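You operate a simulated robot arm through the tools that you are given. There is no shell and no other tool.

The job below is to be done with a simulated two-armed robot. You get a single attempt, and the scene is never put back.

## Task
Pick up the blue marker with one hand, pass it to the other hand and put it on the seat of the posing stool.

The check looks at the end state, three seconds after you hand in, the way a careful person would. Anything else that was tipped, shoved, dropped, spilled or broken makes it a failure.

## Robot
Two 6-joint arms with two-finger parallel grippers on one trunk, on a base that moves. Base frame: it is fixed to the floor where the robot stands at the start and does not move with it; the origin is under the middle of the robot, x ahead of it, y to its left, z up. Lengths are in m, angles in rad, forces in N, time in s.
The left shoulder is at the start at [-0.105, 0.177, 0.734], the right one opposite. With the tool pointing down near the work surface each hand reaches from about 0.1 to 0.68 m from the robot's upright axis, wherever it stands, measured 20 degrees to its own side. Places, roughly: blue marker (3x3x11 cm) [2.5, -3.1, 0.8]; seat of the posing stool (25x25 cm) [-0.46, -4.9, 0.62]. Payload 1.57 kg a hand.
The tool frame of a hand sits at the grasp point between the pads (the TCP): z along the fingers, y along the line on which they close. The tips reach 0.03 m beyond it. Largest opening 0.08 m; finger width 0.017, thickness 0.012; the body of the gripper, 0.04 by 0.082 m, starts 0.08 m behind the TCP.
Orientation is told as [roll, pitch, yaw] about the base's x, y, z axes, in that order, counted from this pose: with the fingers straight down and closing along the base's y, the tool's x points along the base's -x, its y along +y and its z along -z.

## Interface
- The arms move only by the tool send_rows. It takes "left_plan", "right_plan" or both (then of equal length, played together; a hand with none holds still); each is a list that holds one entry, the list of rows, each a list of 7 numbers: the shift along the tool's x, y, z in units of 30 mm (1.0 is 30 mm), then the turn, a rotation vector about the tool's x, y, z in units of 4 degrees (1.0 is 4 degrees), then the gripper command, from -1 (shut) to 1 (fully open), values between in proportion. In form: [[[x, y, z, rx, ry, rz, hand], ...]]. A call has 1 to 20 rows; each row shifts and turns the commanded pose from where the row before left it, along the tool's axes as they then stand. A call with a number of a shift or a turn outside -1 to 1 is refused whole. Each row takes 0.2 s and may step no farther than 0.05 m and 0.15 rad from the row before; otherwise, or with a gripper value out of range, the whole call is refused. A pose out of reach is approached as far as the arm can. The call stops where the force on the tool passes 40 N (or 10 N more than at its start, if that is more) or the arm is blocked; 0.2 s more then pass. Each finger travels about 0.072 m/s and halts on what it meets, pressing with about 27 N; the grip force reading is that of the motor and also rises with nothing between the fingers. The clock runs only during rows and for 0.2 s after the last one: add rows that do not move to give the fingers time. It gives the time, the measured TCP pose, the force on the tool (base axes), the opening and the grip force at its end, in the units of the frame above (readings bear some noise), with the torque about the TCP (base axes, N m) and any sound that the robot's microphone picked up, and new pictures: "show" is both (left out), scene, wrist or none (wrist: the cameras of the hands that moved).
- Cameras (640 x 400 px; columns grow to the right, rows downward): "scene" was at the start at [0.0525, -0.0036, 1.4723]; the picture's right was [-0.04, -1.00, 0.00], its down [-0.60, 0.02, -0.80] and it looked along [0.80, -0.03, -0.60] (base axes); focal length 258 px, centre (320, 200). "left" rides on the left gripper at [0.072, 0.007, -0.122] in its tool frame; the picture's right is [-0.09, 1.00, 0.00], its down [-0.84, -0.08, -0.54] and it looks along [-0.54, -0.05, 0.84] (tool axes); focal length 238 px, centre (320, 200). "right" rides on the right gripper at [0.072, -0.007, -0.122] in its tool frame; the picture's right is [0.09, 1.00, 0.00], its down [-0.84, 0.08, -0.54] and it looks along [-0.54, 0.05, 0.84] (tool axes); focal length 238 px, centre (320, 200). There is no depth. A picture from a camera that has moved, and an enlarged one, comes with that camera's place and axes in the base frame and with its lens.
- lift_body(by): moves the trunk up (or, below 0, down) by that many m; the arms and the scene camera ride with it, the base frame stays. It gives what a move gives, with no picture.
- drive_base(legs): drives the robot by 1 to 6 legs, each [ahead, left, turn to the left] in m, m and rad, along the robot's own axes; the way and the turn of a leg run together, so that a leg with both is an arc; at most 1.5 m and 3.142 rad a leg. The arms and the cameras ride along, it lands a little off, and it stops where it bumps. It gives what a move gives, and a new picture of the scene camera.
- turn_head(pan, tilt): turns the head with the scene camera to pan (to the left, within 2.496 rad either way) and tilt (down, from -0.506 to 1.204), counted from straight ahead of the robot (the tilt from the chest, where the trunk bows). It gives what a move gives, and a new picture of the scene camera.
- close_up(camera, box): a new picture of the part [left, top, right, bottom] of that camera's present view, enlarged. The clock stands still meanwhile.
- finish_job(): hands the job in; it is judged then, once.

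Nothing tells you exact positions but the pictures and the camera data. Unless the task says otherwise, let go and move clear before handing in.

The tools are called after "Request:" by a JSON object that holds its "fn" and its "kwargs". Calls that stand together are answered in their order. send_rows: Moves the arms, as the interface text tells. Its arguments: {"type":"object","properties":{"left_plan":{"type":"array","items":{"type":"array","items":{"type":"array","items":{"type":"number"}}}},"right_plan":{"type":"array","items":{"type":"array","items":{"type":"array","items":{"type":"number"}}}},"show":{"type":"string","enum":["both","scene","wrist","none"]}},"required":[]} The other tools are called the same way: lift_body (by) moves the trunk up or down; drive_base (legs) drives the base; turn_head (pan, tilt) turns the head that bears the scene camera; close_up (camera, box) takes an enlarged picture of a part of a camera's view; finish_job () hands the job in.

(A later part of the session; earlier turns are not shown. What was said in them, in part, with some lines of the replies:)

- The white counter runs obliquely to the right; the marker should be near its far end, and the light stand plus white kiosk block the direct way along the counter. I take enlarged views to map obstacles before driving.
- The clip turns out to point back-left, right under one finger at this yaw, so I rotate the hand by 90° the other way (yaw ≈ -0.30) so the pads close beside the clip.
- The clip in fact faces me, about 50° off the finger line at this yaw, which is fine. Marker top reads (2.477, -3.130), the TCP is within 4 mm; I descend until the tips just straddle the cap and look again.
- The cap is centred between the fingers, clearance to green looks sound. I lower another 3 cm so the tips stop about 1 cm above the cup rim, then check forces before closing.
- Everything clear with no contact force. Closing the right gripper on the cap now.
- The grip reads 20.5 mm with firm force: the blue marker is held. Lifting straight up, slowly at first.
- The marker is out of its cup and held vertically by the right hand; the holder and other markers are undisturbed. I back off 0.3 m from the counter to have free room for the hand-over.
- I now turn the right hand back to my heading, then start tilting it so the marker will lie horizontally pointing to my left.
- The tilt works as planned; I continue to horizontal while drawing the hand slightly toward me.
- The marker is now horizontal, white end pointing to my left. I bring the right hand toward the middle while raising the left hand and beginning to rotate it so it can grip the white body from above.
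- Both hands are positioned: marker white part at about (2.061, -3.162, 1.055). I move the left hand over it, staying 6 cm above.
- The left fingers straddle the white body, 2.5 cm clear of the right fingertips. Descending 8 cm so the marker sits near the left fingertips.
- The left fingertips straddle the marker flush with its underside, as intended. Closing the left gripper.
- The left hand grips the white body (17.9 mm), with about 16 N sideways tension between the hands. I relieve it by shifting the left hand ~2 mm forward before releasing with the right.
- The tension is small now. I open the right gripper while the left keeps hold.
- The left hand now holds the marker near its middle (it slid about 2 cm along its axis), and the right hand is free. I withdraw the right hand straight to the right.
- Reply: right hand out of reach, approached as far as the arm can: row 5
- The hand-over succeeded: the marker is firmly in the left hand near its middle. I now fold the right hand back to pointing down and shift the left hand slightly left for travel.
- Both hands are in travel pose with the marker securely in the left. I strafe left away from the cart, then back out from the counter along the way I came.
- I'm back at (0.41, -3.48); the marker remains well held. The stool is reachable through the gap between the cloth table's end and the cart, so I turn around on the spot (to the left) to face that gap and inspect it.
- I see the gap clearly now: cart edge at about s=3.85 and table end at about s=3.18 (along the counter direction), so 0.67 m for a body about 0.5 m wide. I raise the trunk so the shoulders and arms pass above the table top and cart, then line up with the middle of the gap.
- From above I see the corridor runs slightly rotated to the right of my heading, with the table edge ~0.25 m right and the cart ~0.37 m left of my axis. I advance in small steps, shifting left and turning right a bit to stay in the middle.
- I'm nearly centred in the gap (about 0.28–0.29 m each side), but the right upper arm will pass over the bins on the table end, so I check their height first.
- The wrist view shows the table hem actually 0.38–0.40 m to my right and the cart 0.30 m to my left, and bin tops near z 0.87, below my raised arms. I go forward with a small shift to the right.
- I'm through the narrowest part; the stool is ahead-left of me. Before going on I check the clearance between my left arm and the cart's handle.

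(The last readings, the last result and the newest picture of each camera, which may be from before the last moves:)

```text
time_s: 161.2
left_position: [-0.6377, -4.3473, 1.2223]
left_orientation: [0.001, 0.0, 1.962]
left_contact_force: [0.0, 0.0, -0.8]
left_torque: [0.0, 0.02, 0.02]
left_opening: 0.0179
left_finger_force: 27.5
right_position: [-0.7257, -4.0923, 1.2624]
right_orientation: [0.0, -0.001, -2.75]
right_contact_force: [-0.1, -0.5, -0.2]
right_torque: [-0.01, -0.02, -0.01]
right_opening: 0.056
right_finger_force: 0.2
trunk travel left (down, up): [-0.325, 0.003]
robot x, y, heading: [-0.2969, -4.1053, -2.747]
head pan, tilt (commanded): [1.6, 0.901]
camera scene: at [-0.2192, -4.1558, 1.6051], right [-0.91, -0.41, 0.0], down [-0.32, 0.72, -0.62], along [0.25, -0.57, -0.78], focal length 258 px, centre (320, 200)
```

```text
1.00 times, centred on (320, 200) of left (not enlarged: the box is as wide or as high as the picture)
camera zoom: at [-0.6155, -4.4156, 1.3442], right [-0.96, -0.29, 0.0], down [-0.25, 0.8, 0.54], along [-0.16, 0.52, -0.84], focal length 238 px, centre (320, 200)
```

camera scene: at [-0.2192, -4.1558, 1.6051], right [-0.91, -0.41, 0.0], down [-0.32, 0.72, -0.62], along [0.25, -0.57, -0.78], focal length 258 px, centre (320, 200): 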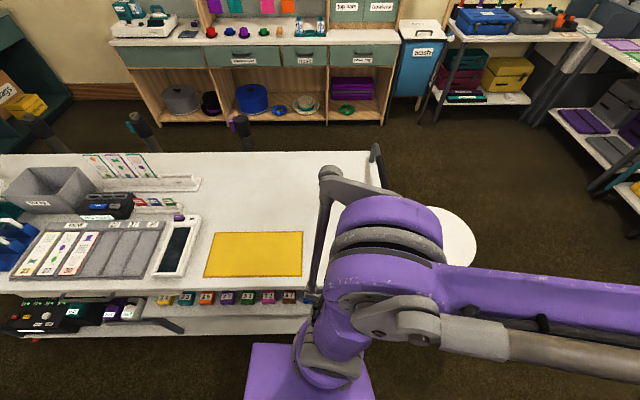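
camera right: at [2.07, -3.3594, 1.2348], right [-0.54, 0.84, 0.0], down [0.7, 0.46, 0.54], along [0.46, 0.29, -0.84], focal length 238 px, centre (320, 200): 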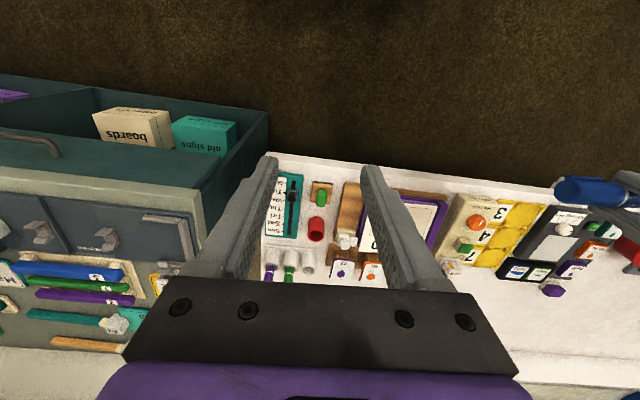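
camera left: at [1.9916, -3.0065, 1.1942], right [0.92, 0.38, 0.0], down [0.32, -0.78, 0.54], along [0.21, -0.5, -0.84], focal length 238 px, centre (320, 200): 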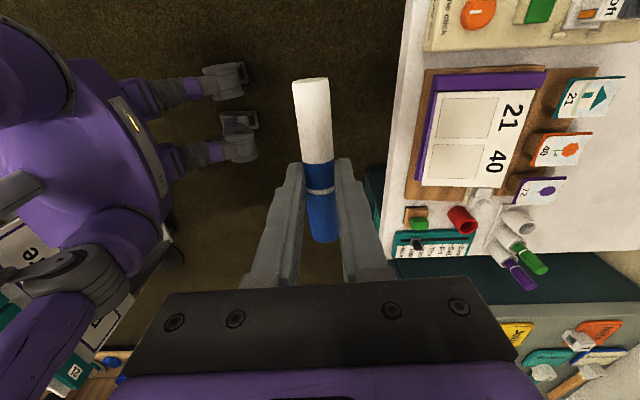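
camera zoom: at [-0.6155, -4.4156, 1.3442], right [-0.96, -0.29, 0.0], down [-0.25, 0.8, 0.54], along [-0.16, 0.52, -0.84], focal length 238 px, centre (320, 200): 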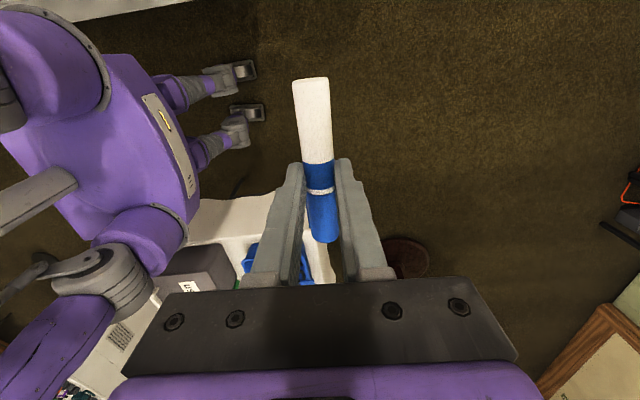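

The upper arm rises vertically from the shoulder, so my width is only about ±0.28 m and the cart handle at about 0.40 m left is clear. I go on 0.85 m into the open floor.

Request:
{"fn": "drive_base", "kwargs": {"legs": [[0.85, -0.02, 0.0]]}}

Request:
{"fn": "drive_base", "kwargs": {"legs": [[0, 0, 1.6]]}}

Request:
{"fn": "turn_head", "kwargs": {"pan": 0.1, "tilt": 0.8}}

```text
time_s: 165.7
left_position: [-1.4201, -4.6596, 1.2214]
left_orientation: [0.0, 0.0, 1.973]
left_contact_force: [1.3, 0.7, 0.4]
left_torque: [0.0, 0.0, -0.01]
left_opening: 0.0178
left_finger_force: 26.9
right_position: [-1.5127, -4.4056, 1.2626]
right_orientation: [0.001, -0.001, -2.74]
right_contact_force: [0.8, -0.7, -0.5]
right_torque: [-0.01, 0.02, -0.03]
right_opening: 0.0561
right_finger_force: 0.0
trunk travel left (down, up): [-0.325, 0.003]
robot x, y, heading: [-1.0794, -4.4121, -2.739]
head pan, tilt (commanded): [1.6, 0.901]
camera scene: at [-1.0064, -4.4632, 1.605], right [-0.91, -0.42, 0.0], down [-0.33, 0.71, -0.62], along [0.26, -0.56, -0.78], focal length 258 px, centre (320, 200)
```

scene: 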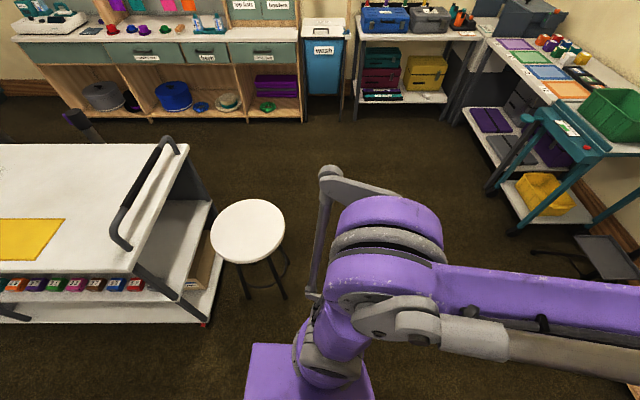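

```text
time_s: 169.9
left_position: [-0.8294, -4.751, 1.2222]
left_orientation: [-0.001, 0.0, -2.73]
left_contact_force: [-0.2, -0.2, 0.5]
left_torque: [0.0, 0.0, 0.0]
left_opening: 0.0178
left_finger_force: 26.8
right_position: [-1.0825, -4.8453, 1.2629]
right_orientation: [0.0, 0.001, -1.158]
right_contact_force: [0.4, -0.2, -0.7]
right_torque: [0.0, 0.02, -0.01]
right_opening: 0.0559
right_finger_force: 0.1
trunk travel left (down, up): [-0.325, 0.003]
robot x, y, heading: [-1.0835, -4.411, -1.154]
head pan, tilt (commanded): [1.6, 0.901]
camera scene: at [-1.0273, -4.3398, 1.6051], right [0.43, -0.9, 0.0], down [-0.71, -0.33, -0.62], along [0.56, 0.26, -0.78], focal length 258 px, centre (320, 200)
```

scene: 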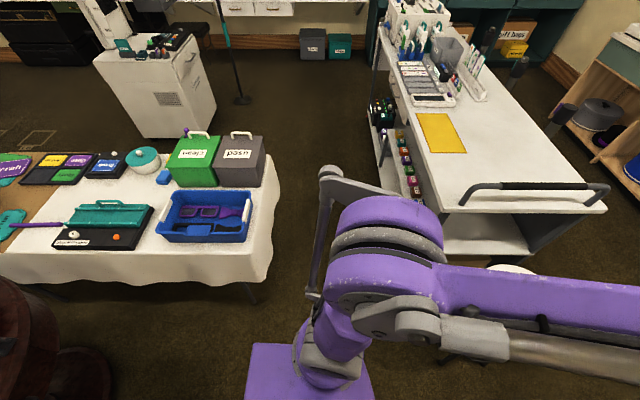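

```text
time_s: 171.5
left_position: [-0.8289, -4.7511, 1.2226]
left_orientation: [0.0, 0.001, -2.732]
left_contact_force: [-0.9, -1.1, -0.8]
left_torque: [0.0, -0.02, -0.04]
left_opening: 0.0178
left_finger_force: 27.2
right_position: [-1.0837, -4.8446, 1.2629]
right_orientation: [0.002, 0.0, -1.156]
right_contact_force: [0.6, -0.4, -0.5]
right_torque: [0.01, -0.01, 0.02]
right_opening: 0.0562
right_finger_force: 0.0
trunk travel left (down, up): [-0.325, 0.003]
robot x, y, heading: [-1.0842, -4.4089, -1.163]
head pan, tilt (commanded): [0.099, 0.799]
camera scene: at [-1.0562, -4.4424, 1.613], right [-0.87, -0.49, 0.0], down [-0.35, 0.63, -0.7], along [0.34, -0.61, -0.72], focal length 258 px, centre (320, 200)
```

scene: 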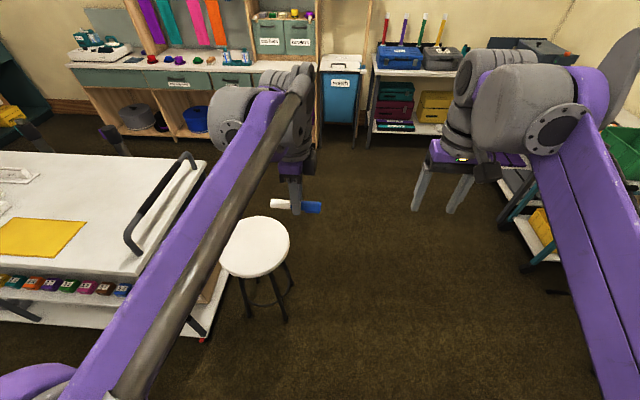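

The stool stands free ahead-left of me, centre about (-0.46, -4.87). I move forward and left to bring it to about 0.53 m ahead and 0.17 m left, then lower the trunk.

Request:
{"fn": "drive_base", "kwargs": {"legs": [[0.15, 0.2, 0.0]]}}

Request:
{"fn": "lift_body", "kwargs": {"by": -0.2}}

Request:
{"fn": "turn_head", "kwargs": {"pan": 0.0, "tilt": 0.9}}

Request:
{"fn": "close_up", "kwargs": {"camera": "left", "box": [0, 0, 640, 400]}}

Request:
{"fn": "close_up", "kwargs": {"camera": "right", "box": [0, 0, 640, 400]}}

```text
time_s: 173.9
left_position: [-0.5877, -4.813, 1.222]
left_orientation: [0.001, -0.002, -2.733]
left_contact_force: [-0.1, 0.6, -0.7]
left_torque: [-0.01, 0.02, 0.0]
left_opening: 0.0178
left_finger_force: 26.8
right_position: [-0.8413, -4.9048, 1.2619]
right_orientation: [0.0, 0.0, -1.16]
right_contact_force: [-0.1, 0.2, -0.8]
right_torque: [0.02, 0.01, 0.03]
right_opening: 0.0561
right_finger_force: 0.1
trunk travel left (down, up): [-0.325, 0.003]
robot x, y, heading: [-0.8401, -4.4698, -1.159]
head pan, tilt (commanded): [0.099, 0.799]
camera scene: at [-0.8139, -4.5028, 1.6129], right [-0.87, -0.49, 0.0], down [-0.35, 0.63, -0.7], along [0.34, -0.61, -0.72], focal length 258 px, centre (320, 200)
```

scene: 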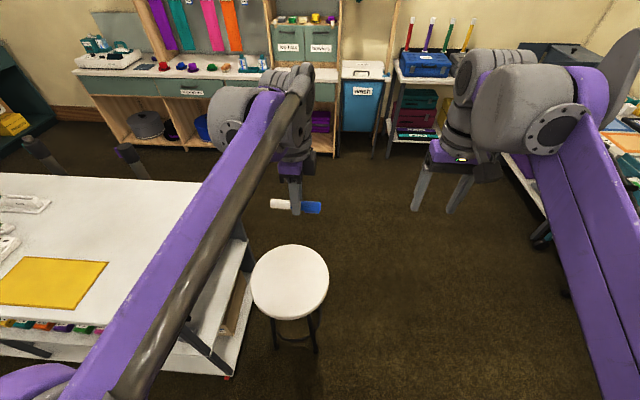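

```text
time_s: 176.0
left_position: [-0.5864, -4.8116, 1.0233]
left_orientation: [0.001, 0.001, -2.731]
left_contact_force: [0.3, -0.4, -0.3]
left_torque: [0.01, -0.02, -0.04]
left_opening: 0.0177
left_finger_force: 27.1
right_position: [-0.8414, -4.9054, 1.0627]
right_orientation: [0.0, 0.0, -1.16]
right_contact_force: [-0.4, -0.4, 0.4]
right_torque: [0.02, -0.03, 0.02]
right_opening: 0.056
right_finger_force: 0.0
trunk travel left (down, up): [-0.125, 0.203]
robot x, y, heading: [-0.8358, -4.4735, -1.164]
head pan, tilt (commanded): [0.099, 0.799]
```

```text
time_s: 176.7
left_position: [-0.5891, -4.8134, 1.0221]
left_orientation: [0.001, 0.0, -2.732]
left_contact_force: [-0.4, 0.5, -0.8]
left_torque: [0.02, 0.0, 0.0]
left_opening: 0.0177
left_finger_force: 27.2
right_position: [-0.8412, -4.9063, 1.0628]
right_orientation: [0.0, -0.001, -1.16]
right_contact_force: [-1.4, -0.3, 0.5]
right_torque: [-0.02, 0.0, -0.02]
right_opening: 0.0561
right_finger_force: 0.0
trunk travel left (down, up): [-0.125, 0.203]
robot x, y, heading: [-0.8414, -4.4732, -1.157]
head pan, tilt (commanded): [0.0, 0.901]
camera scene: at [-0.8164, -4.5167, 1.4011], right [-0.92, -0.4, 0.0], down [-0.31, 0.72, -0.62], along [0.25, -0.57, -0.78], focal length 258 px, centre (320, 200)
```

scene: 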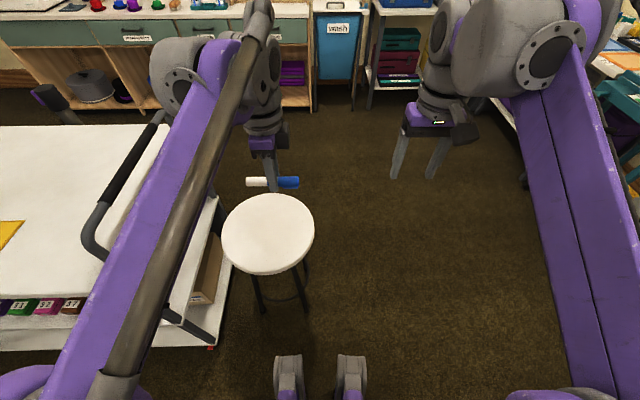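

```text
1.00 times, centred on (320, 200) of left (not enlarged: the box is as wide or as high as the picture)
camera zoom: at [-0.5183, -4.7889, 1.1442], right [0.31, -0.95, 0.0], down [-0.8, -0.26, 0.54], along [-0.51, -0.17, -0.84], focal length 238 px, centre (320, 200)
```

zoom: 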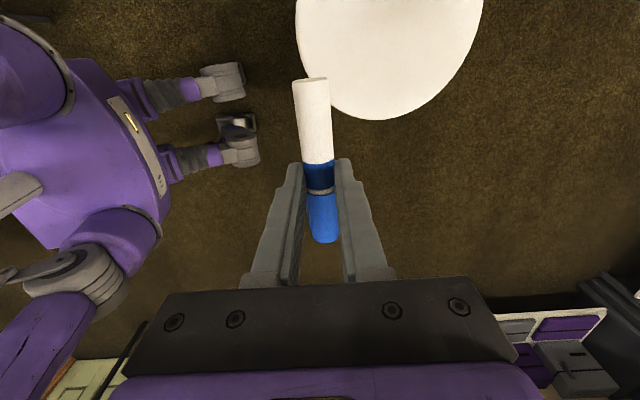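

```text
1.00 times, centred on (320, 200) of right (not enlarged: the box is as wide or as high as the picture)
camera zoom: at [-0.8754, -4.8421, 1.1848], right [0.88, 0.48, 0.0], down [0.4, -0.74, 0.54], along [0.26, -0.48, -0.84], focal length 238 px, centre (320, 200)
```

zoom: 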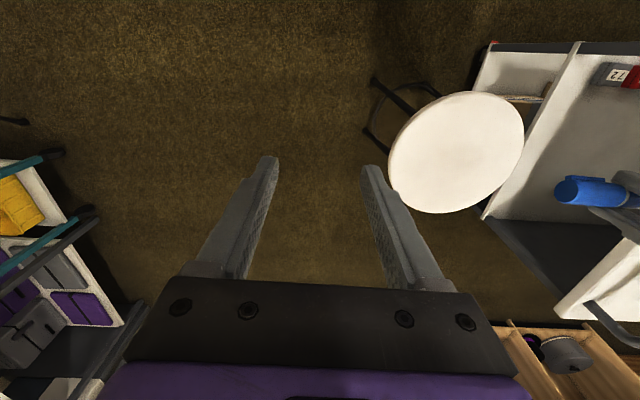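

The seat centre is at about (-0.467, -4.872, 0.63), seat roughly 0.3 m across, 0.52 m ahead and 0.18 m left of me. I bring the left hand over its centre and descend partway.

Request:
{"fn": "send_rows", "kwargs": {"left_plan": [[[0.73, 0.86, 0, 0, 0, 0, -1], [0.73, 0.86, 0, 0, 0, 0, -1], [0.73, 0.86, 0, 0, 0, 0, -1], [0.73, 0.86, 0, 0, 0, 0, -1], [0, 0, 0.8, 0, 0, 0, -1], [0, 0, 0.8, 0, 0, 0, -1], [0, 0, 0.8, 0, 0, 0, -1], [0, 0, 0.8, 0, 0, 0, -1], [0, 0, 0.8, 0, 0, 0, -1], [0, 0, 0.8, 0, 0, 0, -1], [0, 0, 0.8, 0, 0, 0, -1], [0, 0, 0.8, 0, 0, 0, -1], [0, 0, 0.8, 0, 0, 0, -1], [0, 0, 0, 0, 0, 0, -1]]], "show": "both"}}

Request:
{"fn": "close_up", "kwargs": {"camera": "right", "box": [320, 20, 640, 260]}}

Request:
{"fn": "close_up", "kwargs": {"camera": "scene", "box": [200, 120, 360, 300]}}

```text
time_s: 179.7
left_position: [-0.4653, -4.8732, 0.8066]
left_orientation: [-0.001, 0.0, -2.731]
left_contact_force: [-1.2, 0.1, -0.7]
left_torque: [-0.01, 0.0, -0.01]
left_opening: 0.0179
left_finger_force: 26.9
right_position: [-0.8408, -4.9054, 1.0626]
right_orientation: [-0.001, -0.001, -1.16]
right_contact_force: [0.5, -0.7, -0.1]
right_torque: [0.02, 0.02, 0.02]
right_opening: 0.056
right_finger_force: 0.0
trunk travel left (down, up): [-0.125, 0.203]
robot x, y, heading: [-0.8377, -4.4695, -1.163]
head pan, tilt (commanded): [0.0, 0.901]
camera scene: at [-0.8165, -4.5166, 1.4011], right [-0.92, -0.4, 0.0], down [-0.31, 0.72, -0.62], along [0.25, -0.57, -0.78], focal length 258 px, centre (320, 200)
camera left: at [-0.3956, -4.8509, 0.9283], right [0.31, -0.95, 0.0], down [-0.8, -0.26, 0.54], along [-0.51, -0.17, -0.84], focal length 238 px, centre (320, 200)
```

scene: 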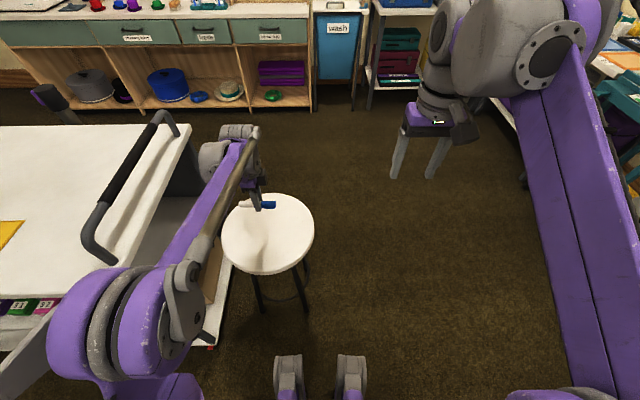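
left: 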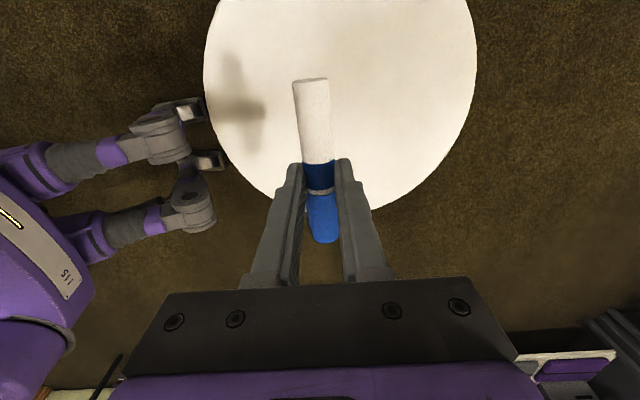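

```text
1.67 times, centred on (480, 140) of right
camera zoom: at [-0.8755, -4.842, 1.1848], right [0.88, 0.48, 0.0], down [0.4, -0.74, 0.54], along [0.26, -0.48, -0.84], focal length 397 px, centre (53, 300)
```

zoom: 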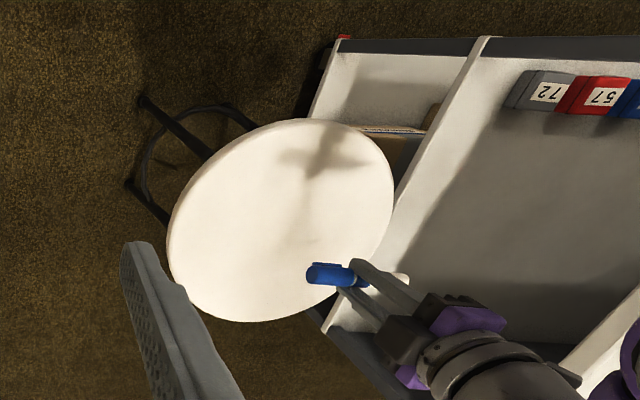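

```text
2.22 times, centred on (280, 210) of scene
camera zoom: at [-0.8165, -4.5166, 1.4011], right [-0.92, -0.4, 0.0], down [-0.31, 0.72, -0.62], along [0.25, -0.57, -0.78], focal length 574 px, centre (409, 178)
```

zoom: 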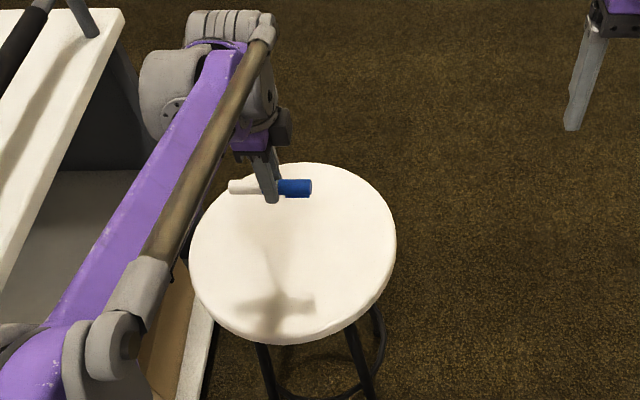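

The hand is over the seat's centre (within 2 cm). I correct slightly and continue down slowly to just above the seat.

Request:
{"fn": "send_rows", "kwargs": {"left_plan": [[[0.1, 0.25, 0.6, 0, 0, 0, -1], [0.1, 0.25, 0.6, 0, 0, 0, -1], [0, 0, 0.6, 0, 0, 0, -1], [0, 0, 0.6, 0, 0, 0, -1], [0, 0, 0.5, 0, 0, 0, -1], [0, 0, 0.5, 0, 0, 0, -1], [0, 0, 0, 0, 0, 0, -1]]], "show": "wrist"}}

Request:
{"fn": "close_up", "kwargs": {"camera": "right", "box": [360, 60, 520, 220]}}

Request:
{"fn": "close_up", "kwargs": {"camera": "scene", "box": [216, 180, 320, 284]}}

```text
time_s: 181.3
left_position: [-0.4533, -4.8838, 0.7021]
left_orientation: [-0.001, 0.0, -2.732]
left_contact_force: [-0.2, 0.0, 0.0]
left_torque: [0.01, 0.01, -0.01]
left_opening: 0.018
left_finger_force: 26.8
right_position: [-0.8415, -4.9048, 1.0639]
right_orientation: [0.0, 0.0, -1.161]
right_contact_force: [0.6, -0.6, -0.1]
right_torque: [0.02, 0.0, 0.02]
right_opening: 0.056
right_finger_force: 0.0
trunk travel left (down, up): [-0.125, 0.203]
robot x, y, heading: [-0.8371, -4.4733, -1.159]
head pan, tilt (commanded): [0.0, 0.901]
camera left: at [-0.3852, -4.8605, 0.8238], right [0.31, -0.95, 0.0], down [-0.8, -0.26, 0.54], along [-0.51, -0.17, -0.84], focal length 238 px, centre (320, 200)
```

left: 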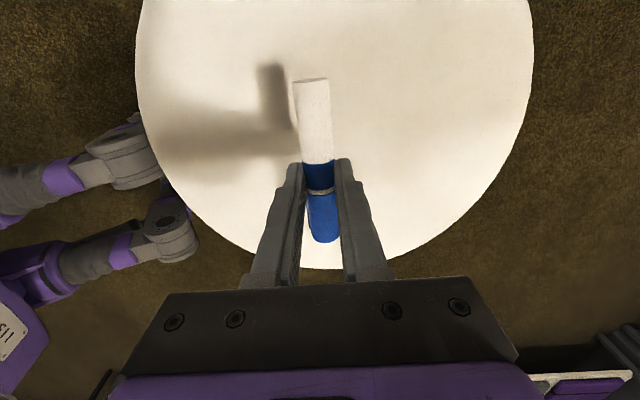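

```text
2.50 times, centred on (440, 140) of right
camera zoom: at [-0.8755, -4.842, 1.1848], right [0.88, 0.48, 0.0], down [0.4, -0.74, 0.54], along [0.26, -0.48, -0.84], focal length 596 px, centre (20, 350)
```

zoom: 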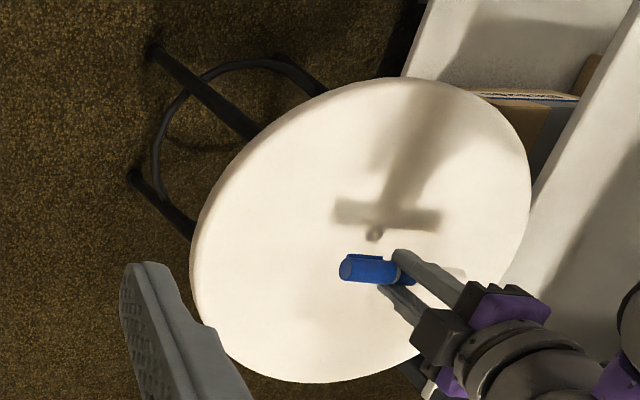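

```text
3.85 times, centred on (268, 232) of scene
camera zoom: at [-0.8165, -4.5166, 1.4011], right [-0.92, -0.4, 0.0], down [-0.31, 0.72, -0.62], along [0.25, -0.57, -0.78], focal length 994 px, centre (520, 77)
```

zoom: 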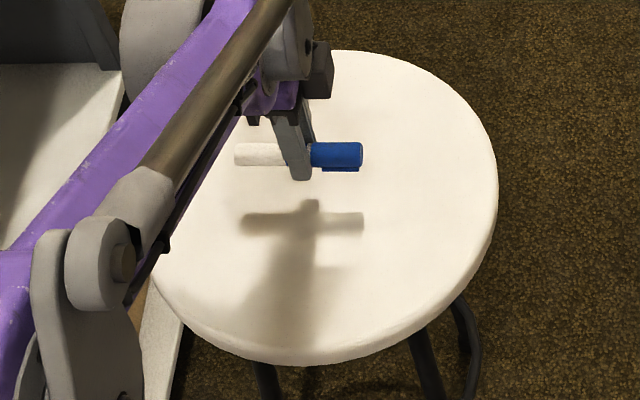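

The marker hovers about 4 cm above the seat centre. I see a small dot on the seat near the centre and zoom to see what it is.

Request:
{"fn": "close_up", "kwargs": {"camera": "right", "box": [430, 110, 494, 174]}}

Request:
{"fn": "close_up", "kwargs": {"camera": "scene", "box": [244, 200, 292, 248]}}

```text
6.25 times, centred on (462, 142) of right
camera zoom: at [-0.8755, -4.842, 1.1848], right [0.88, 0.48, 0.0], down [0.4, -0.74, 0.54], along [0.26, -0.48, -0.84], focal length 1490 px, centre (-568, 562)
```

zoom: 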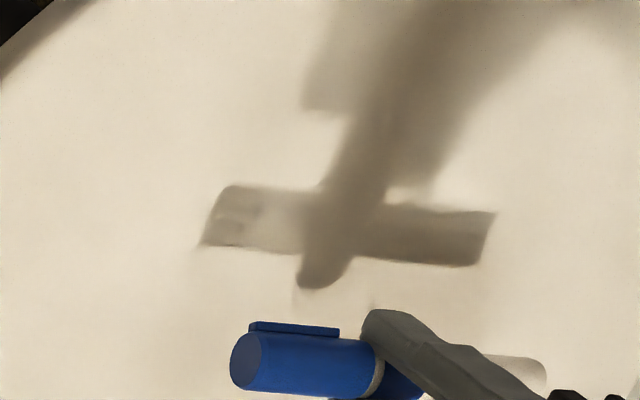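

```text
8.33 times, centred on (268, 224) of scene
camera zoom: at [-0.8165, -4.5166, 1.4011], right [-0.92, -0.4, 0.0], down [-0.31, 0.72, -0.62], along [0.25, -0.57, -0.78], focal length 2153 px, centre (753, 0)
```

zoom: 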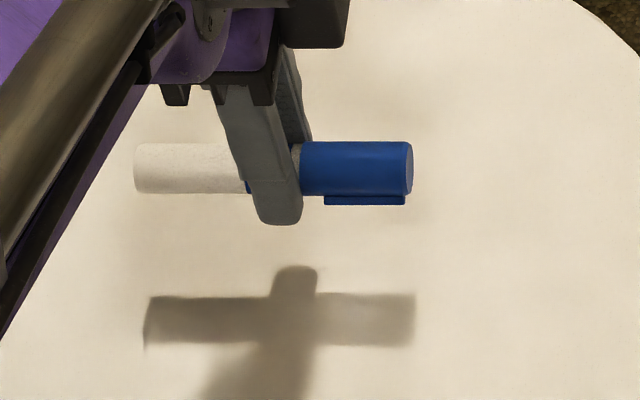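

It's only shadow; the seat is flat and clear. I lower 3 cm more, then go in small steps until touch.

Request:
{"fn": "send_rows", "kwargs": {"left_plan": [[[0, 0, 0.35, 0, 0, 0, -1], [0, 0, 0.35, 0, 0, 0, -1], [0, 0, 0.3, 0, 0, 0, -1], [0, 0, 0, 0, 0, 0, -1]]], "show": "none"}}

Request:
{"fn": "close_up", "kwargs": {"camera": "scene", "box": [244, 200, 292, 248]}}

Request:
{"fn": "close_up", "kwargs": {"camera": "right", "box": [430, 110, 494, 174]}}

```text
time_s: 182.3
left_position: [-0.4548, -4.8836, 0.6726]
left_orientation: [-0.001, -0.002, -2.733]
left_contact_force: [-0.1, -0.6, -0.3]
left_torque: [0.02, -0.03, -0.01]
left_opening: 0.0178
left_finger_force: 27.1
right_position: [-0.8415, -4.905, 1.0629]
right_orientation: [-0.001, 0.001, -1.161]
right_contact_force: [-0.6, 0.3, -0.3]
right_torque: [-0.02, -0.01, -0.02]
right_opening: 0.0562
right_finger_force: 0.0
trunk travel left (down, up): [-0.125, 0.203]
robot x, y, heading: [-0.8375, -4.4738, -1.161]
head pan, tilt (commanded): [0.0, 0.901]
```

```text
8.33 times, centred on (268, 224) of scene
camera zoom: at [-0.8164, -4.5167, 1.4011], right [-0.92, -0.4, 0.0], down [-0.31, 0.72, -0.62], along [0.25, -0.57, -0.78], focal length 2153 px, centre (753, 0)
```

zoom: 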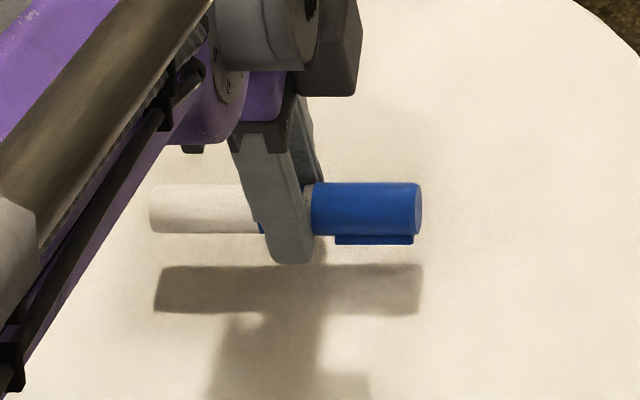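

```text
6.25 times, centred on (462, 142) of right
camera zoom: at [-0.8754, -4.8421, 1.1848], right [0.88, 0.48, 0.0], down [0.4, -0.74, 0.54], along [0.26, -0.48, -0.84], focal length 1490 px, centre (-568, 562)
```

zoom: 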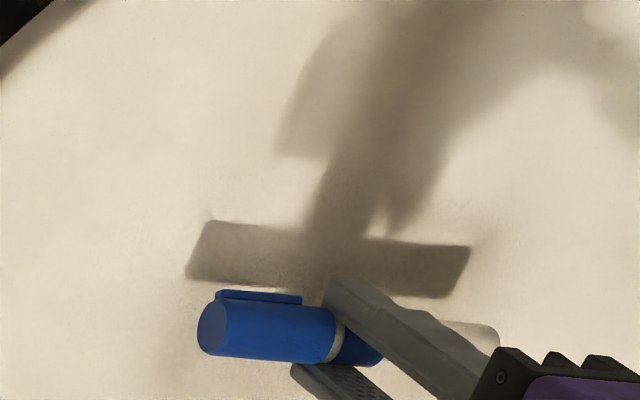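

About 2 cm remain judging by the shadow. Continuing in small steps.

Request:
{"fn": "send_rows", "kwargs": {"left_plan": [[[0, 0, 0.2, 0, 0, 0, -1], [0, 0, 0.2, 0, 0, 0, -1], [0, 0, 0.1, 0, 0, 0, -1], [0, 0, 0, 0, 0, 0, -1]]], "show": "none"}}

Request:
{"fn": "send_rows", "kwargs": {"left_plan": [[[0, 0, 0.1, 0, 0, 0, -1], [0, 0, 0, 0, 0, 0, -1]]], "show": "none"}}

Request:
{"fn": "close_up", "kwargs": {"camera": "scene", "box": [244, 200, 292, 248]}}

Request:
{"fn": "close_up", "kwargs": {"camera": "right", "box": [430, 110, 494, 174]}}

```text
time_s: 183.3
left_position: [-0.453, -4.8836, 0.6587]
left_orientation: [0.001, 0.0, -2.733]
left_contact_force: [0.6, 0.7, -0.2]
left_torque: [-0.01, -0.01, 0.04]
left_opening: 0.0179
left_finger_force: 27.0
right_position: [-0.8403, -4.9046, 1.0622]
right_orientation: [-0.002, 0.001, -1.162]
right_contact_force: [0.4, 0.1, 0.0]
right_torque: [0.01, 0.03, 0.0]
right_opening: 0.0561
right_finger_force: 0.0
trunk travel left (down, up): [-0.125, 0.203]
robot x, y, heading: [-0.8401, -4.4732, -1.154]
head pan, tilt (commanded): [0.0, 0.901]
```

```text
time_s: 183.9
left_position: [-0.4537, -4.8835, 0.6552]
left_orientation: [0.0, -0.002, -2.73]
left_contact_force: [0.6, 0.3, -0.6]
left_torque: [0.02, 0.01, -0.01]
left_opening: 0.0179
left_finger_force: 27.2
right_position: [-0.8397, -4.9049, 1.0629]
right_orientation: [-0.001, 0.0, -1.16]
right_contact_force: [-0.8, -0.5, -0.1]
right_torque: [-0.01, 0.01, 0.0]
right_opening: 0.0559
right_finger_force: 0.1
trunk travel left (down, up): [-0.125, 0.203]
robot x, y, heading: [-0.8404, -4.4713, -1.164]
head pan, tilt (commanded): [0.0, 0.901]
```

```text
8.33 times, centred on (268, 224) of scene
camera zoom: at [-0.8164, -4.5167, 1.4011], right [-0.92, -0.4, 0.0], down [-0.31, 0.72, -0.62], along [0.25, -0.57, -0.78], focal length 2153 px, centre (753, 0)
```

zoom: 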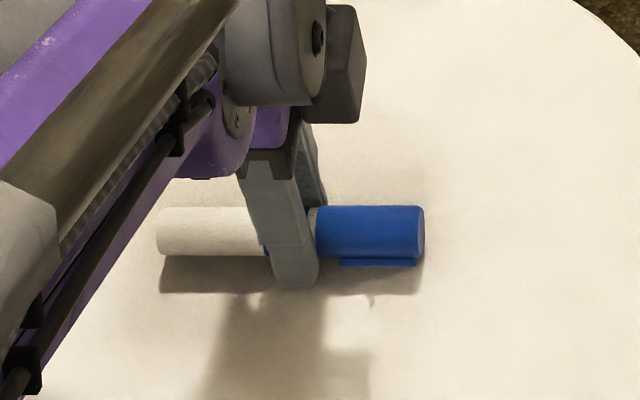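

```text
6.25 times, centred on (462, 142) of right
camera zoom: at [-0.8754, -4.8421, 1.1848], right [0.88, 0.48, 0.0], down [0.4, -0.74, 0.54], along [0.26, -0.48, -0.84], focal length 1490 px, centre (-568, 562)
```

zoom: 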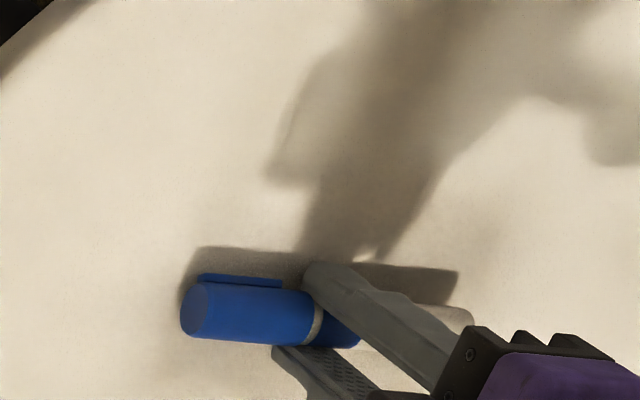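

Only a few millimetres remain. Stepping down 3 mm at a time with force checks.

Request:
{"fn": "send_rows", "kwargs": {"left_plan": [[[0, 0, 0.1, 0, 0, 0, -1], [0, 0, 0, 0, 0, 0, -1]]], "show": "none"}}

Request:
{"fn": "send_rows", "kwargs": {"left_plan": [[[0, 0, 0.07, 0, 0, 0, -1], [0, 0, 0, 0, 0, 0, -1]]], "show": "none"}}

```text
time_s: 184.5
left_position: [-0.4543, -4.8833, 0.652]
left_orientation: [0.001, -0.001, -2.732]
left_contact_force: [-0.3, 0.1, -0.6]
left_torque: [0.01, 0.0, -0.02]
left_opening: 0.018
left_finger_force: 26.9
right_position: [-0.8409, -4.9061, 1.0621]
right_orientation: [0.001, 0.001, -1.162]
right_contact_force: [-1.0, -0.2, -0.5]
right_torque: [0.01, -0.01, -0.01]
right_opening: 0.0559
right_finger_force: 0.0
trunk travel left (down, up): [-0.125, 0.203]
robot x, y, heading: [-0.8378, -4.4688, -1.16]
head pan, tilt (commanded): [0.0, 0.901]
```

```text
time_s: 185.1
left_position: [-0.4541, -4.8823, 0.651]
left_orientation: [-0.002, 0.002, -2.732]
left_contact_force: [-0.1, 0.2, -0.3]
left_torque: [-0.01, 0.0, 0.0]
left_opening: 0.0178
left_finger_force: 26.8
right_position: [-0.8412, -4.9049, 1.0625]
right_orientation: [-0.001, -0.002, -1.161]
right_contact_force: [-1.0, -0.4, -0.9]
right_torque: [-0.06, 0.01, 0.02]
right_opening: 0.0561
right_finger_force: 0.0
trunk travel left (down, up): [-0.125, 0.203]
robot x, y, heading: [-0.8428, -4.474, -1.161]
head pan, tilt (commanded): [0.0, 0.901]
```

Request:
{"fn": "send_rows", "kwargs": {"left_plan": [[[0, 0, 0.07, 0, 0, 0, -1], [0, 0, 0, 0, 0, 0, -1]]], "show": "none"}}

Request:
{"fn": "close_up", "kwargs": {"camera": "scene", "box": [244, 200, 292, 248]}}

Request:
{"fn": "close_up", "kwargs": {"camera": "right", "box": [430, 110, 494, 174]}}

```text
time_s: 185.7
left_position: [-0.454, -4.8822, 0.6508]
left_orientation: [0.004, 0.0, -2.731]
left_contact_force: [3.4, -7.3, 29.6]
left_torque: [0.17, 0.1, 0.05]
left_opening: 0.0179
left_finger_force: 27.1
right_position: [-0.8426, -4.9044, 1.0631]
right_orientation: [-0.001, -0.002, -1.161]
right_contact_force: [0.3, -1.0, -1.0]
right_torque: [0.01, 0.02, 0.01]
right_opening: 0.056
right_finger_force: 0.0
trunk travel left (down, up): [-0.125, 0.203]
robot x, y, heading: [-0.8389, -4.4712, -1.158]
head pan, tilt (commanded): [0.0, 0.901]
```

```text
8.33 times, centred on (268, 224) of scene
camera zoom: at [-0.8179, -4.5155, 1.4014], right [-0.92, -0.4, 0.0], down [-0.31, 0.72, -0.62], along [0.25, -0.57, -0.78], focal length 2153 px, centre (753, 0)
```

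zoom: 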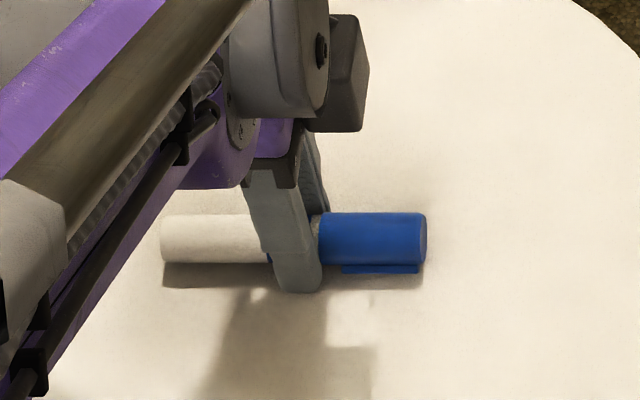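

```text
6.25 times, centred on (462, 142) of right
camera zoom: at [-0.8766, -4.8411, 1.1854], right [0.88, 0.48, 0.0], down [0.4, -0.74, 0.54], along [0.26, -0.48, -0.84], focal length 1490 px, centre (-568, 562)
```

zoom: 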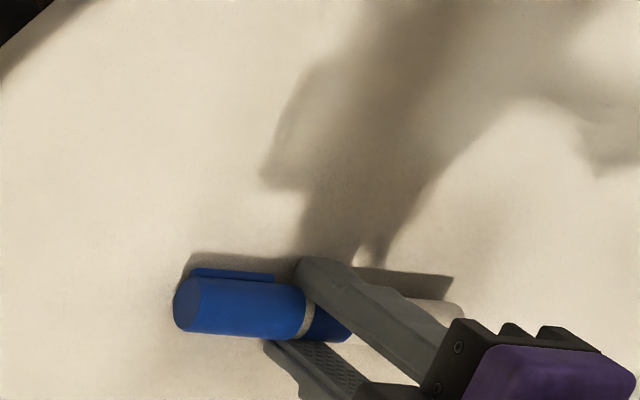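

The fingertips touch the seat (about 30 N). I ease up by about 1 mm, then open the fingers just a little so that the marker settles between them.

Request:
{"fn": "send_rows", "kwargs": {"left_plan": [[[0, 0, -0.05, 0, 0, 0, -1], [0, 0, 0, 0, 0, 0, -1]]], "show": "none"}}

```text
time_s: 186.3
left_position: [-0.4549, -4.8828, 0.6498]
left_orientation: [0.001, 0.001, -2.732]
left_contact_force: [-2.4, 0.8, 7.1]
left_torque: [-0.03, 0.05, 0.06]
left_opening: 0.0179
left_finger_force: 27.5
right_position: [-0.8418, -4.9059, 1.0621]
right_orientation: [-0.001, -0.001, -1.16]
right_contact_force: [0.4, 0.3, -0.1]
right_torque: [-0.01, 0.04, -0.02]
right_opening: 0.0558
right_finger_force: 0.1
trunk travel left (down, up): [-0.125, 0.203]
robot x, y, heading: [-0.8349, -4.4713, -1.162]
head pan, tilt (commanded): [0.0, 0.901]
```

Request:
{"fn": "send_rows", "kwargs": {"left_plan": [[[0, 0, -0.03, 0, 0, 0, -1], [0, 0, 0, 0, 0, 0, -0.54], [0, 0, 0, 0, 0, 0, -0.48], [0, 0, 0, 0, 0, 0, -0.42], [0, 0, 0, 0, 0, 0, -0.36], [0, 0, 0, 0, 0, 0, -0.3], [0, 0, 0, 0, 0, 0, -0.3], [0, 0, 0, 0, 0, 0, -0.3], [0, 0, 0, 0, 0, 0, -0.3]]], "show": "wrist"}}

Request:
{"fn": "close_up", "kwargs": {"camera": "scene", "box": [244, 200, 292, 248]}}

Request:
{"fn": "close_up", "kwargs": {"camera": "right", "box": [430, 110, 494, 174]}}

```text
time_s: 188.3
left_position: [-0.4539, -4.8814, 0.6504]
left_orientation: [0.0, 0.0, -2.732]
left_contact_force: [-0.1, 0.5, 0.2]
left_torque: [0.01, -0.01, -0.03]
left_opening: 0.0283
left_finger_force: 0.0
right_position: [-0.8404, -4.9056, 1.0621]
right_orientation: [0.002, 0.0, -1.161]
right_contact_force: [0.2, 1.0, 1.1]
right_torque: [0.02, -0.06, 0.02]
right_opening: 0.0558
right_finger_force: 0.1
trunk travel left (down, up): [-0.125, 0.203]
robot x, y, heading: [-0.8351, -4.47, -1.163]
head pan, tilt (commanded): [0.0, 0.901]
camera left: at [-0.3842, -4.86, 0.7732], right [0.31, -0.95, 0.0], down [-0.8, -0.26, 0.54], along [-0.51, -0.17, -0.84], focal length 238 px, centre (320, 200)
```

left: 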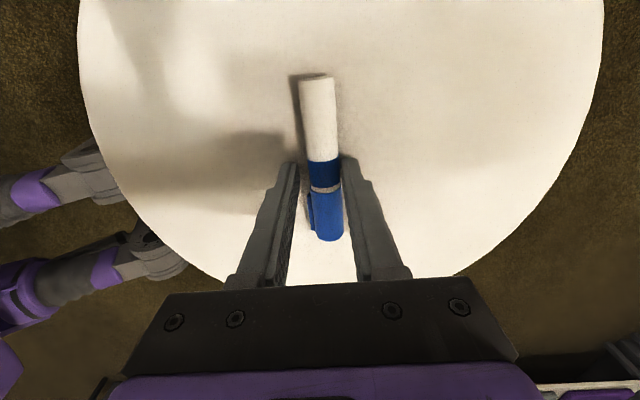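

```text
8.33 times, centred on (268, 224) of scene
camera zoom: at [-0.8164, -4.5167, 1.4011], right [-0.92, -0.4, 0.0], down [-0.31, 0.72, -0.62], along [0.25, -0.57, -0.78], focal length 2153 px, centre (753, 0)
```

zoom: 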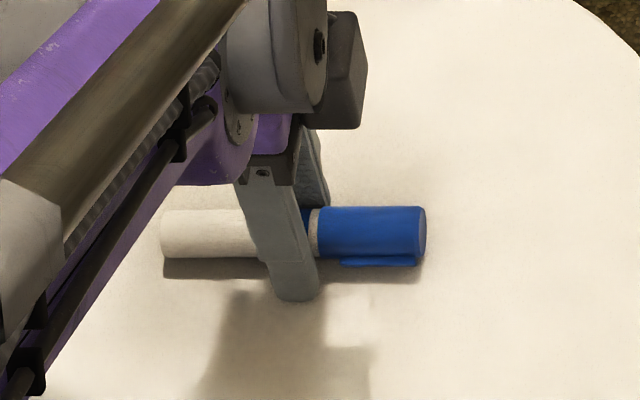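

```text
6.25 times, centred on (462, 142) of right
camera zoom: at [-0.8754, -4.8421, 1.1848], right [0.88, 0.48, 0.0], down [0.4, -0.74, 0.54], along [0.26, -0.48, -0.84], focal length 1490 px, centre (-568, 562)
```

zoom: 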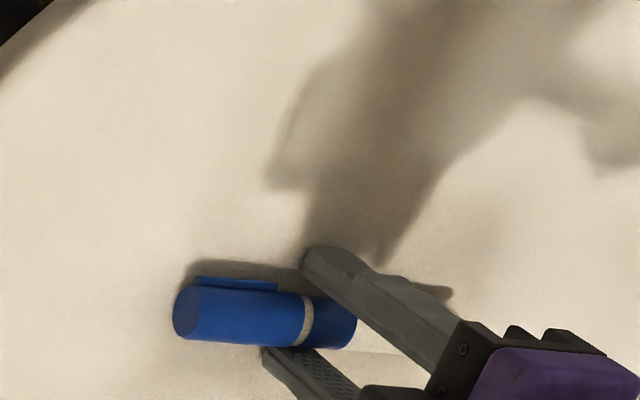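

The marker has settled on the seat between the fingers. I open wider, slowly, and check it does not roll.

Request:
{"fn": "send_rows", "kwargs": {"left_plan": [[[0, 0, 0, 0, 0, 0, -0.2], [0, 0, 0, 0, 0, 0, -0.1], [0, 0, 0, 0, 0, 0, 0.0], [0, 0, 0, 0, 0, 0, 0.1], [0, 0, 0, 0, 0, 0, 0.2], [0, 0, 0, 0, 0, 0, 0.3], [0, 0, 0, 0, 0, 0, 0.4], [0, 0, 0, 0, 0, 0, 0.4], [0, 0, 0, 0, 0, 0, 0.4], [0, 0, 0, 0, 0, 0, 0.4]]], "show": "wrist"}}

Request:
{"fn": "close_up", "kwargs": {"camera": "scene", "box": [244, 200, 292, 248]}}

```text
time_s: 190.5
left_position: [-0.4527, -4.8833, 0.6512]
left_orientation: [-0.001, 0.001, -2.732]
left_contact_force: [0.3, -0.1, 0.0]
left_torque: [-0.01, 0.02, 0.02]
left_opening: 0.056
left_finger_force: 0.1
right_position: [-0.8411, -4.9053, 1.0631]
right_orientation: [0.0, 0.0, -1.16]
right_contact_force: [-0.1, -0.3, -0.5]
right_torque: [0.0, 0.01, -0.01]
right_opening: 0.0559
right_finger_force: 0.0
trunk travel left (down, up): [-0.125, 0.203]
robot x, y, heading: [-0.8379, -4.472, -1.16]
head pan, tilt (commanded): [0.0, 0.901]
camera left: at [-0.3842, -4.86, 0.7732], right [0.31, -0.95, 0.0], down [-0.8, -0.26, 0.54], along [-0.51, -0.17, -0.84], focal length 238 px, centre (320, 200)
```

left: 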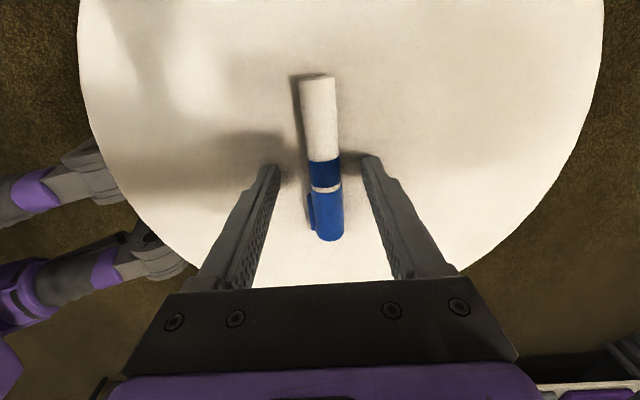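

```text
8.33 times, centred on (268, 224) of scene
camera zoom: at [-0.8164, -4.5167, 1.4011], right [-0.92, -0.4, 0.0], down [-0.31, 0.72, -0.62], along [0.25, -0.57, -0.78], focal length 2153 px, centre (753, 0)
```

zoom: 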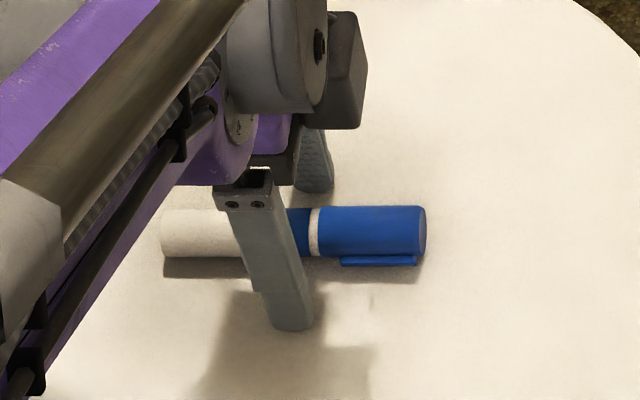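

The marker lies still on the seat, both fingers clear of it. I raise the left hand straight up.

Request:
{"fn": "send_rows", "kwargs": {"left_plan": [[[0, 0, -0.2, 0, 0, 0, 0.4], [0, 0, -0.3, 0, 0, 0, 0.4], [0, 0, -0.4, 0, 0, 0, 0.4], [0, 0, -0.5, 0, 0, 0, 0.4], [0, 0, -0.7, 0, 0, 0, 0.4], [0, 0, -0.9, 0, 0, 0, 0.4], [0, 0, -0.9, 0, 0, 0, 0.4], [0, 0, -0.9, 0, 0, 0, 0.4], [0, 0, -0.9, 0, 0, 0, 0.4], [0, 0, -0.9, 0, 0, 0, 0.4], [0, 0, -0.9, 0, 0, 0, 0.4], [0, 0, -0.9, 0, 0, 0, 0.4], [0, 0, 0, 0, 0, 0, 0.4]]], "show": "both"}}

Request:
{"fn": "close_up", "kwargs": {"camera": "scene", "box": [216, 180, 320, 284]}}

```text
time_s: 193.3
left_position: [-0.4547, -4.8829, 0.9048]
left_orientation: [0.0, -0.001, -2.733]
left_contact_force: [-0.1, -0.4, 0.3]
left_torque: [0.01, 0.0, -0.03]
left_opening: 0.0558
left_finger_force: 0.0
right_position: [-0.8398, -4.9062, 1.0632]
right_orientation: [-0.001, 0.0, -1.159]
right_contact_force: [-0.4, 0.2, 0.3]
right_torque: [-0.01, -0.02, 0.0]
right_opening: 0.0561
right_finger_force: 0.1
trunk travel left (down, up): [-0.125, 0.203]
robot x, y, heading: [-0.8383, -4.4728, -1.164]
head pan, tilt (commanded): [0.0, 0.901]
camera scene: at [-0.8164, -4.5167, 1.4011], right [-0.92, -0.4, 0.0], down [-0.31, 0.72, -0.62], along [0.25, -0.57, -0.78], focal length 258 px, centre (320, 200)
camera left: at [-0.3852, -4.8604, 1.0272], right [0.31, -0.95, 0.0], down [-0.8, -0.26, 0.54], along [-0.51, -0.17, -0.84], focal length 238 px, centre (320, 200)
```

scene: 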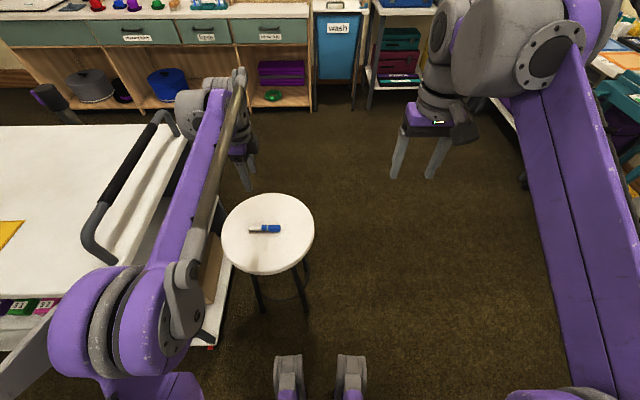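
left: 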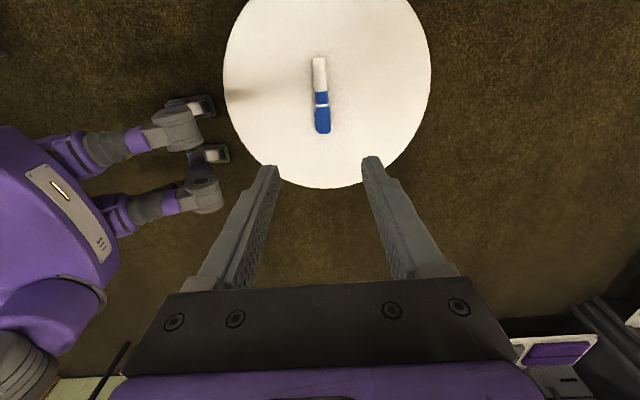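

```text
3.85 times, centred on (268, 232) of scene
camera zoom: at [-0.8164, -4.5167, 1.4011], right [-0.92, -0.4, 0.0], down [-0.31, 0.72, -0.62], along [0.25, -0.57, -0.78], focal length 994 px, centre (520, 77)
```

zoom: 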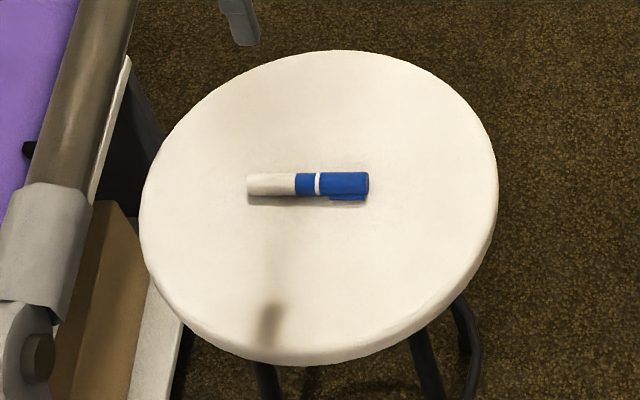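

The marker lies near the middle of the seat, at rest. I raise and withdraw the left hand to its earlier travel position, then check once more.

Request:
{"fn": "send_rows", "kwargs": {"left_plan": [[[0, 0, -0.9, 0, 0, 0, 0.4], [0, 0, -0.9, 0, 0, 0, 0.4], [0, 0, -0.9, 0, 0, 0, 0.4], [0, 0, -0.9, 0, 0, 0, 0.4], [-0.7, -0.9, 0, 0, 0, 0, 0.4], [-0.7, -0.9, 0, 0, 0, 0, 0.4], [-0.7, -0.9, 0, 0, 0, 0, 0.4], [-0.7, -0.9, 0, 0, 0, 0, 0.4], [0, 0, 0, 0, 0, 0, 0.4], [0, 0, 0, 0, 0, 0, 0.4]]], "show": "both"}}

Request:
{"fn": "close_up", "kwargs": {"camera": "scene", "box": [216, 180, 320, 284]}}

Request:
{"fn": "close_up", "kwargs": {"camera": "right", "box": [320, 20, 640, 260]}}

```text
time_s: 195.5
left_position: [-0.5735, -4.8149, 1.0117]
left_orientation: [-0.001, 0.001, -2.731]
left_contact_force: [0.4, -0.3, 0.0]
left_torque: [-0.01, 0.0, 0.03]
left_opening: 0.0561
left_finger_force: 0.1
right_position: [-0.8409, -4.9051, 1.064]
right_orientation: [0.001, -0.002, -1.161]
right_contact_force: [-0.8, -0.1, -0.3]
right_torque: [0.0, 0.0, 0.0]
right_opening: 0.056
right_finger_force: 0.1
trunk travel left (down, up): [-0.125, 0.203]
robot x, y, heading: [-0.8393, -4.4696, -1.162]
head pan, tilt (commanded): [0.0, 0.901]
camera scene: at [-0.8166, -4.5165, 1.4011], right [-0.92, -0.4, 0.0], down [-0.31, 0.72, -0.62], along [0.25, -0.57, -0.78], focal length 258 px, centre (320, 200)
camera left: at [-0.5043, -4.7934, 1.133], right [0.31, -0.95, 0.0], down [-0.8, -0.26, 0.54], along [-0.51, -0.17, -0.84], focal length 238 px, centre (320, 200)
```

scene: 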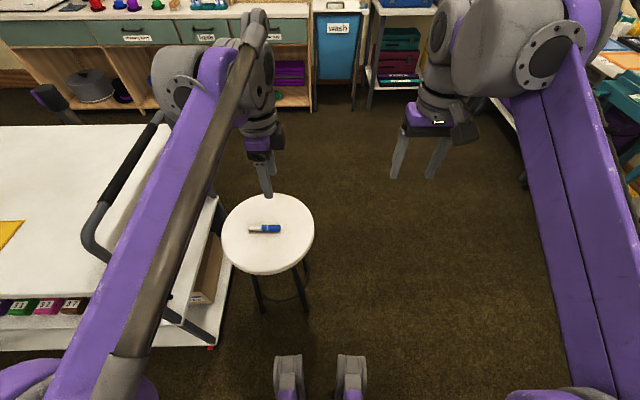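
left: 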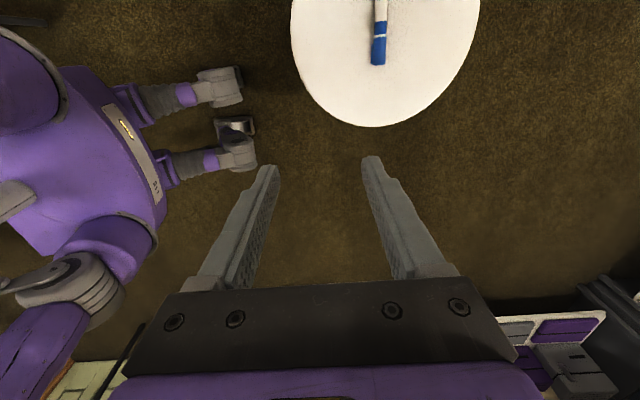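

```text
3.85 times, centred on (268, 232) of scene
camera zoom: at [-0.8166, -4.5165, 1.4011], right [-0.92, -0.4, 0.0], down [-0.31, 0.72, -0.62], along [0.25, -0.57, -0.78], focal length 994 px, centre (520, 77)
```

zoom: 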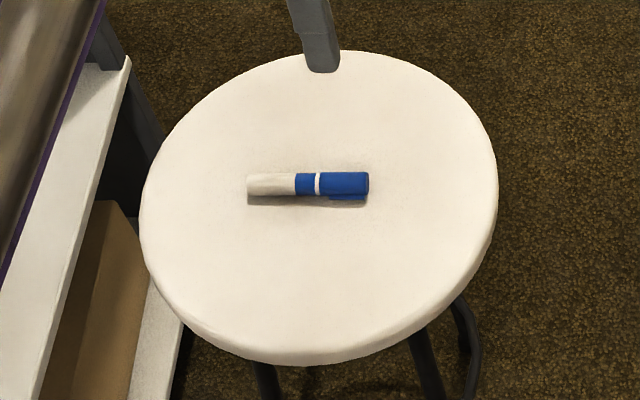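

```text
1.67 times, centred on (480, 140) of right
camera zoom: at [-0.8755, -4.842, 1.1848], right [0.88, 0.48, 0.0], down [0.4, -0.74, 0.54], along [0.26, -0.48, -0.84], focal length 397 px, centre (53, 300)
```

zoom: 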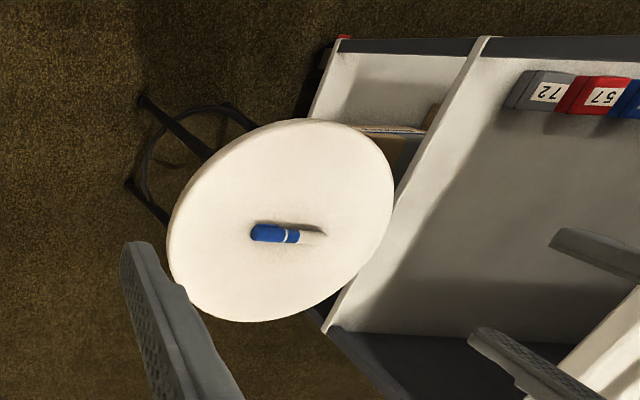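

The blue marker lies still near the middle of the stool's seat. It has not moved between pictures, both hands are clear, and nothing else was touched or shifted on the way. I hand the job in.

Request:
{"fn": "finish_job", "kwargs": {}}

```text
The job is handed in.
```

The blue marker is lying still near the middle of the posing stool's seat, and the job is handed in.

- **Pick-up:** the right hand lifted it out of its white cup at the far end of the counter. The green and purple markers next to it stayed in place.
- **Hand-over:** the right hand passed it to the left hand after I had backed off from the counter. The marker slid about 2 cm along its axis during the pass, but the left hand kept a firm grip.
- **Placing:** I carried it through the gap between the cloth-covered table and the cart, then set it down on the seat with the left hand. It had not moved in the pictures taken afterwards.

Both hands were empty and clear of the stool at the end. I saw nothing else knocked, shifted or dropped along the way.
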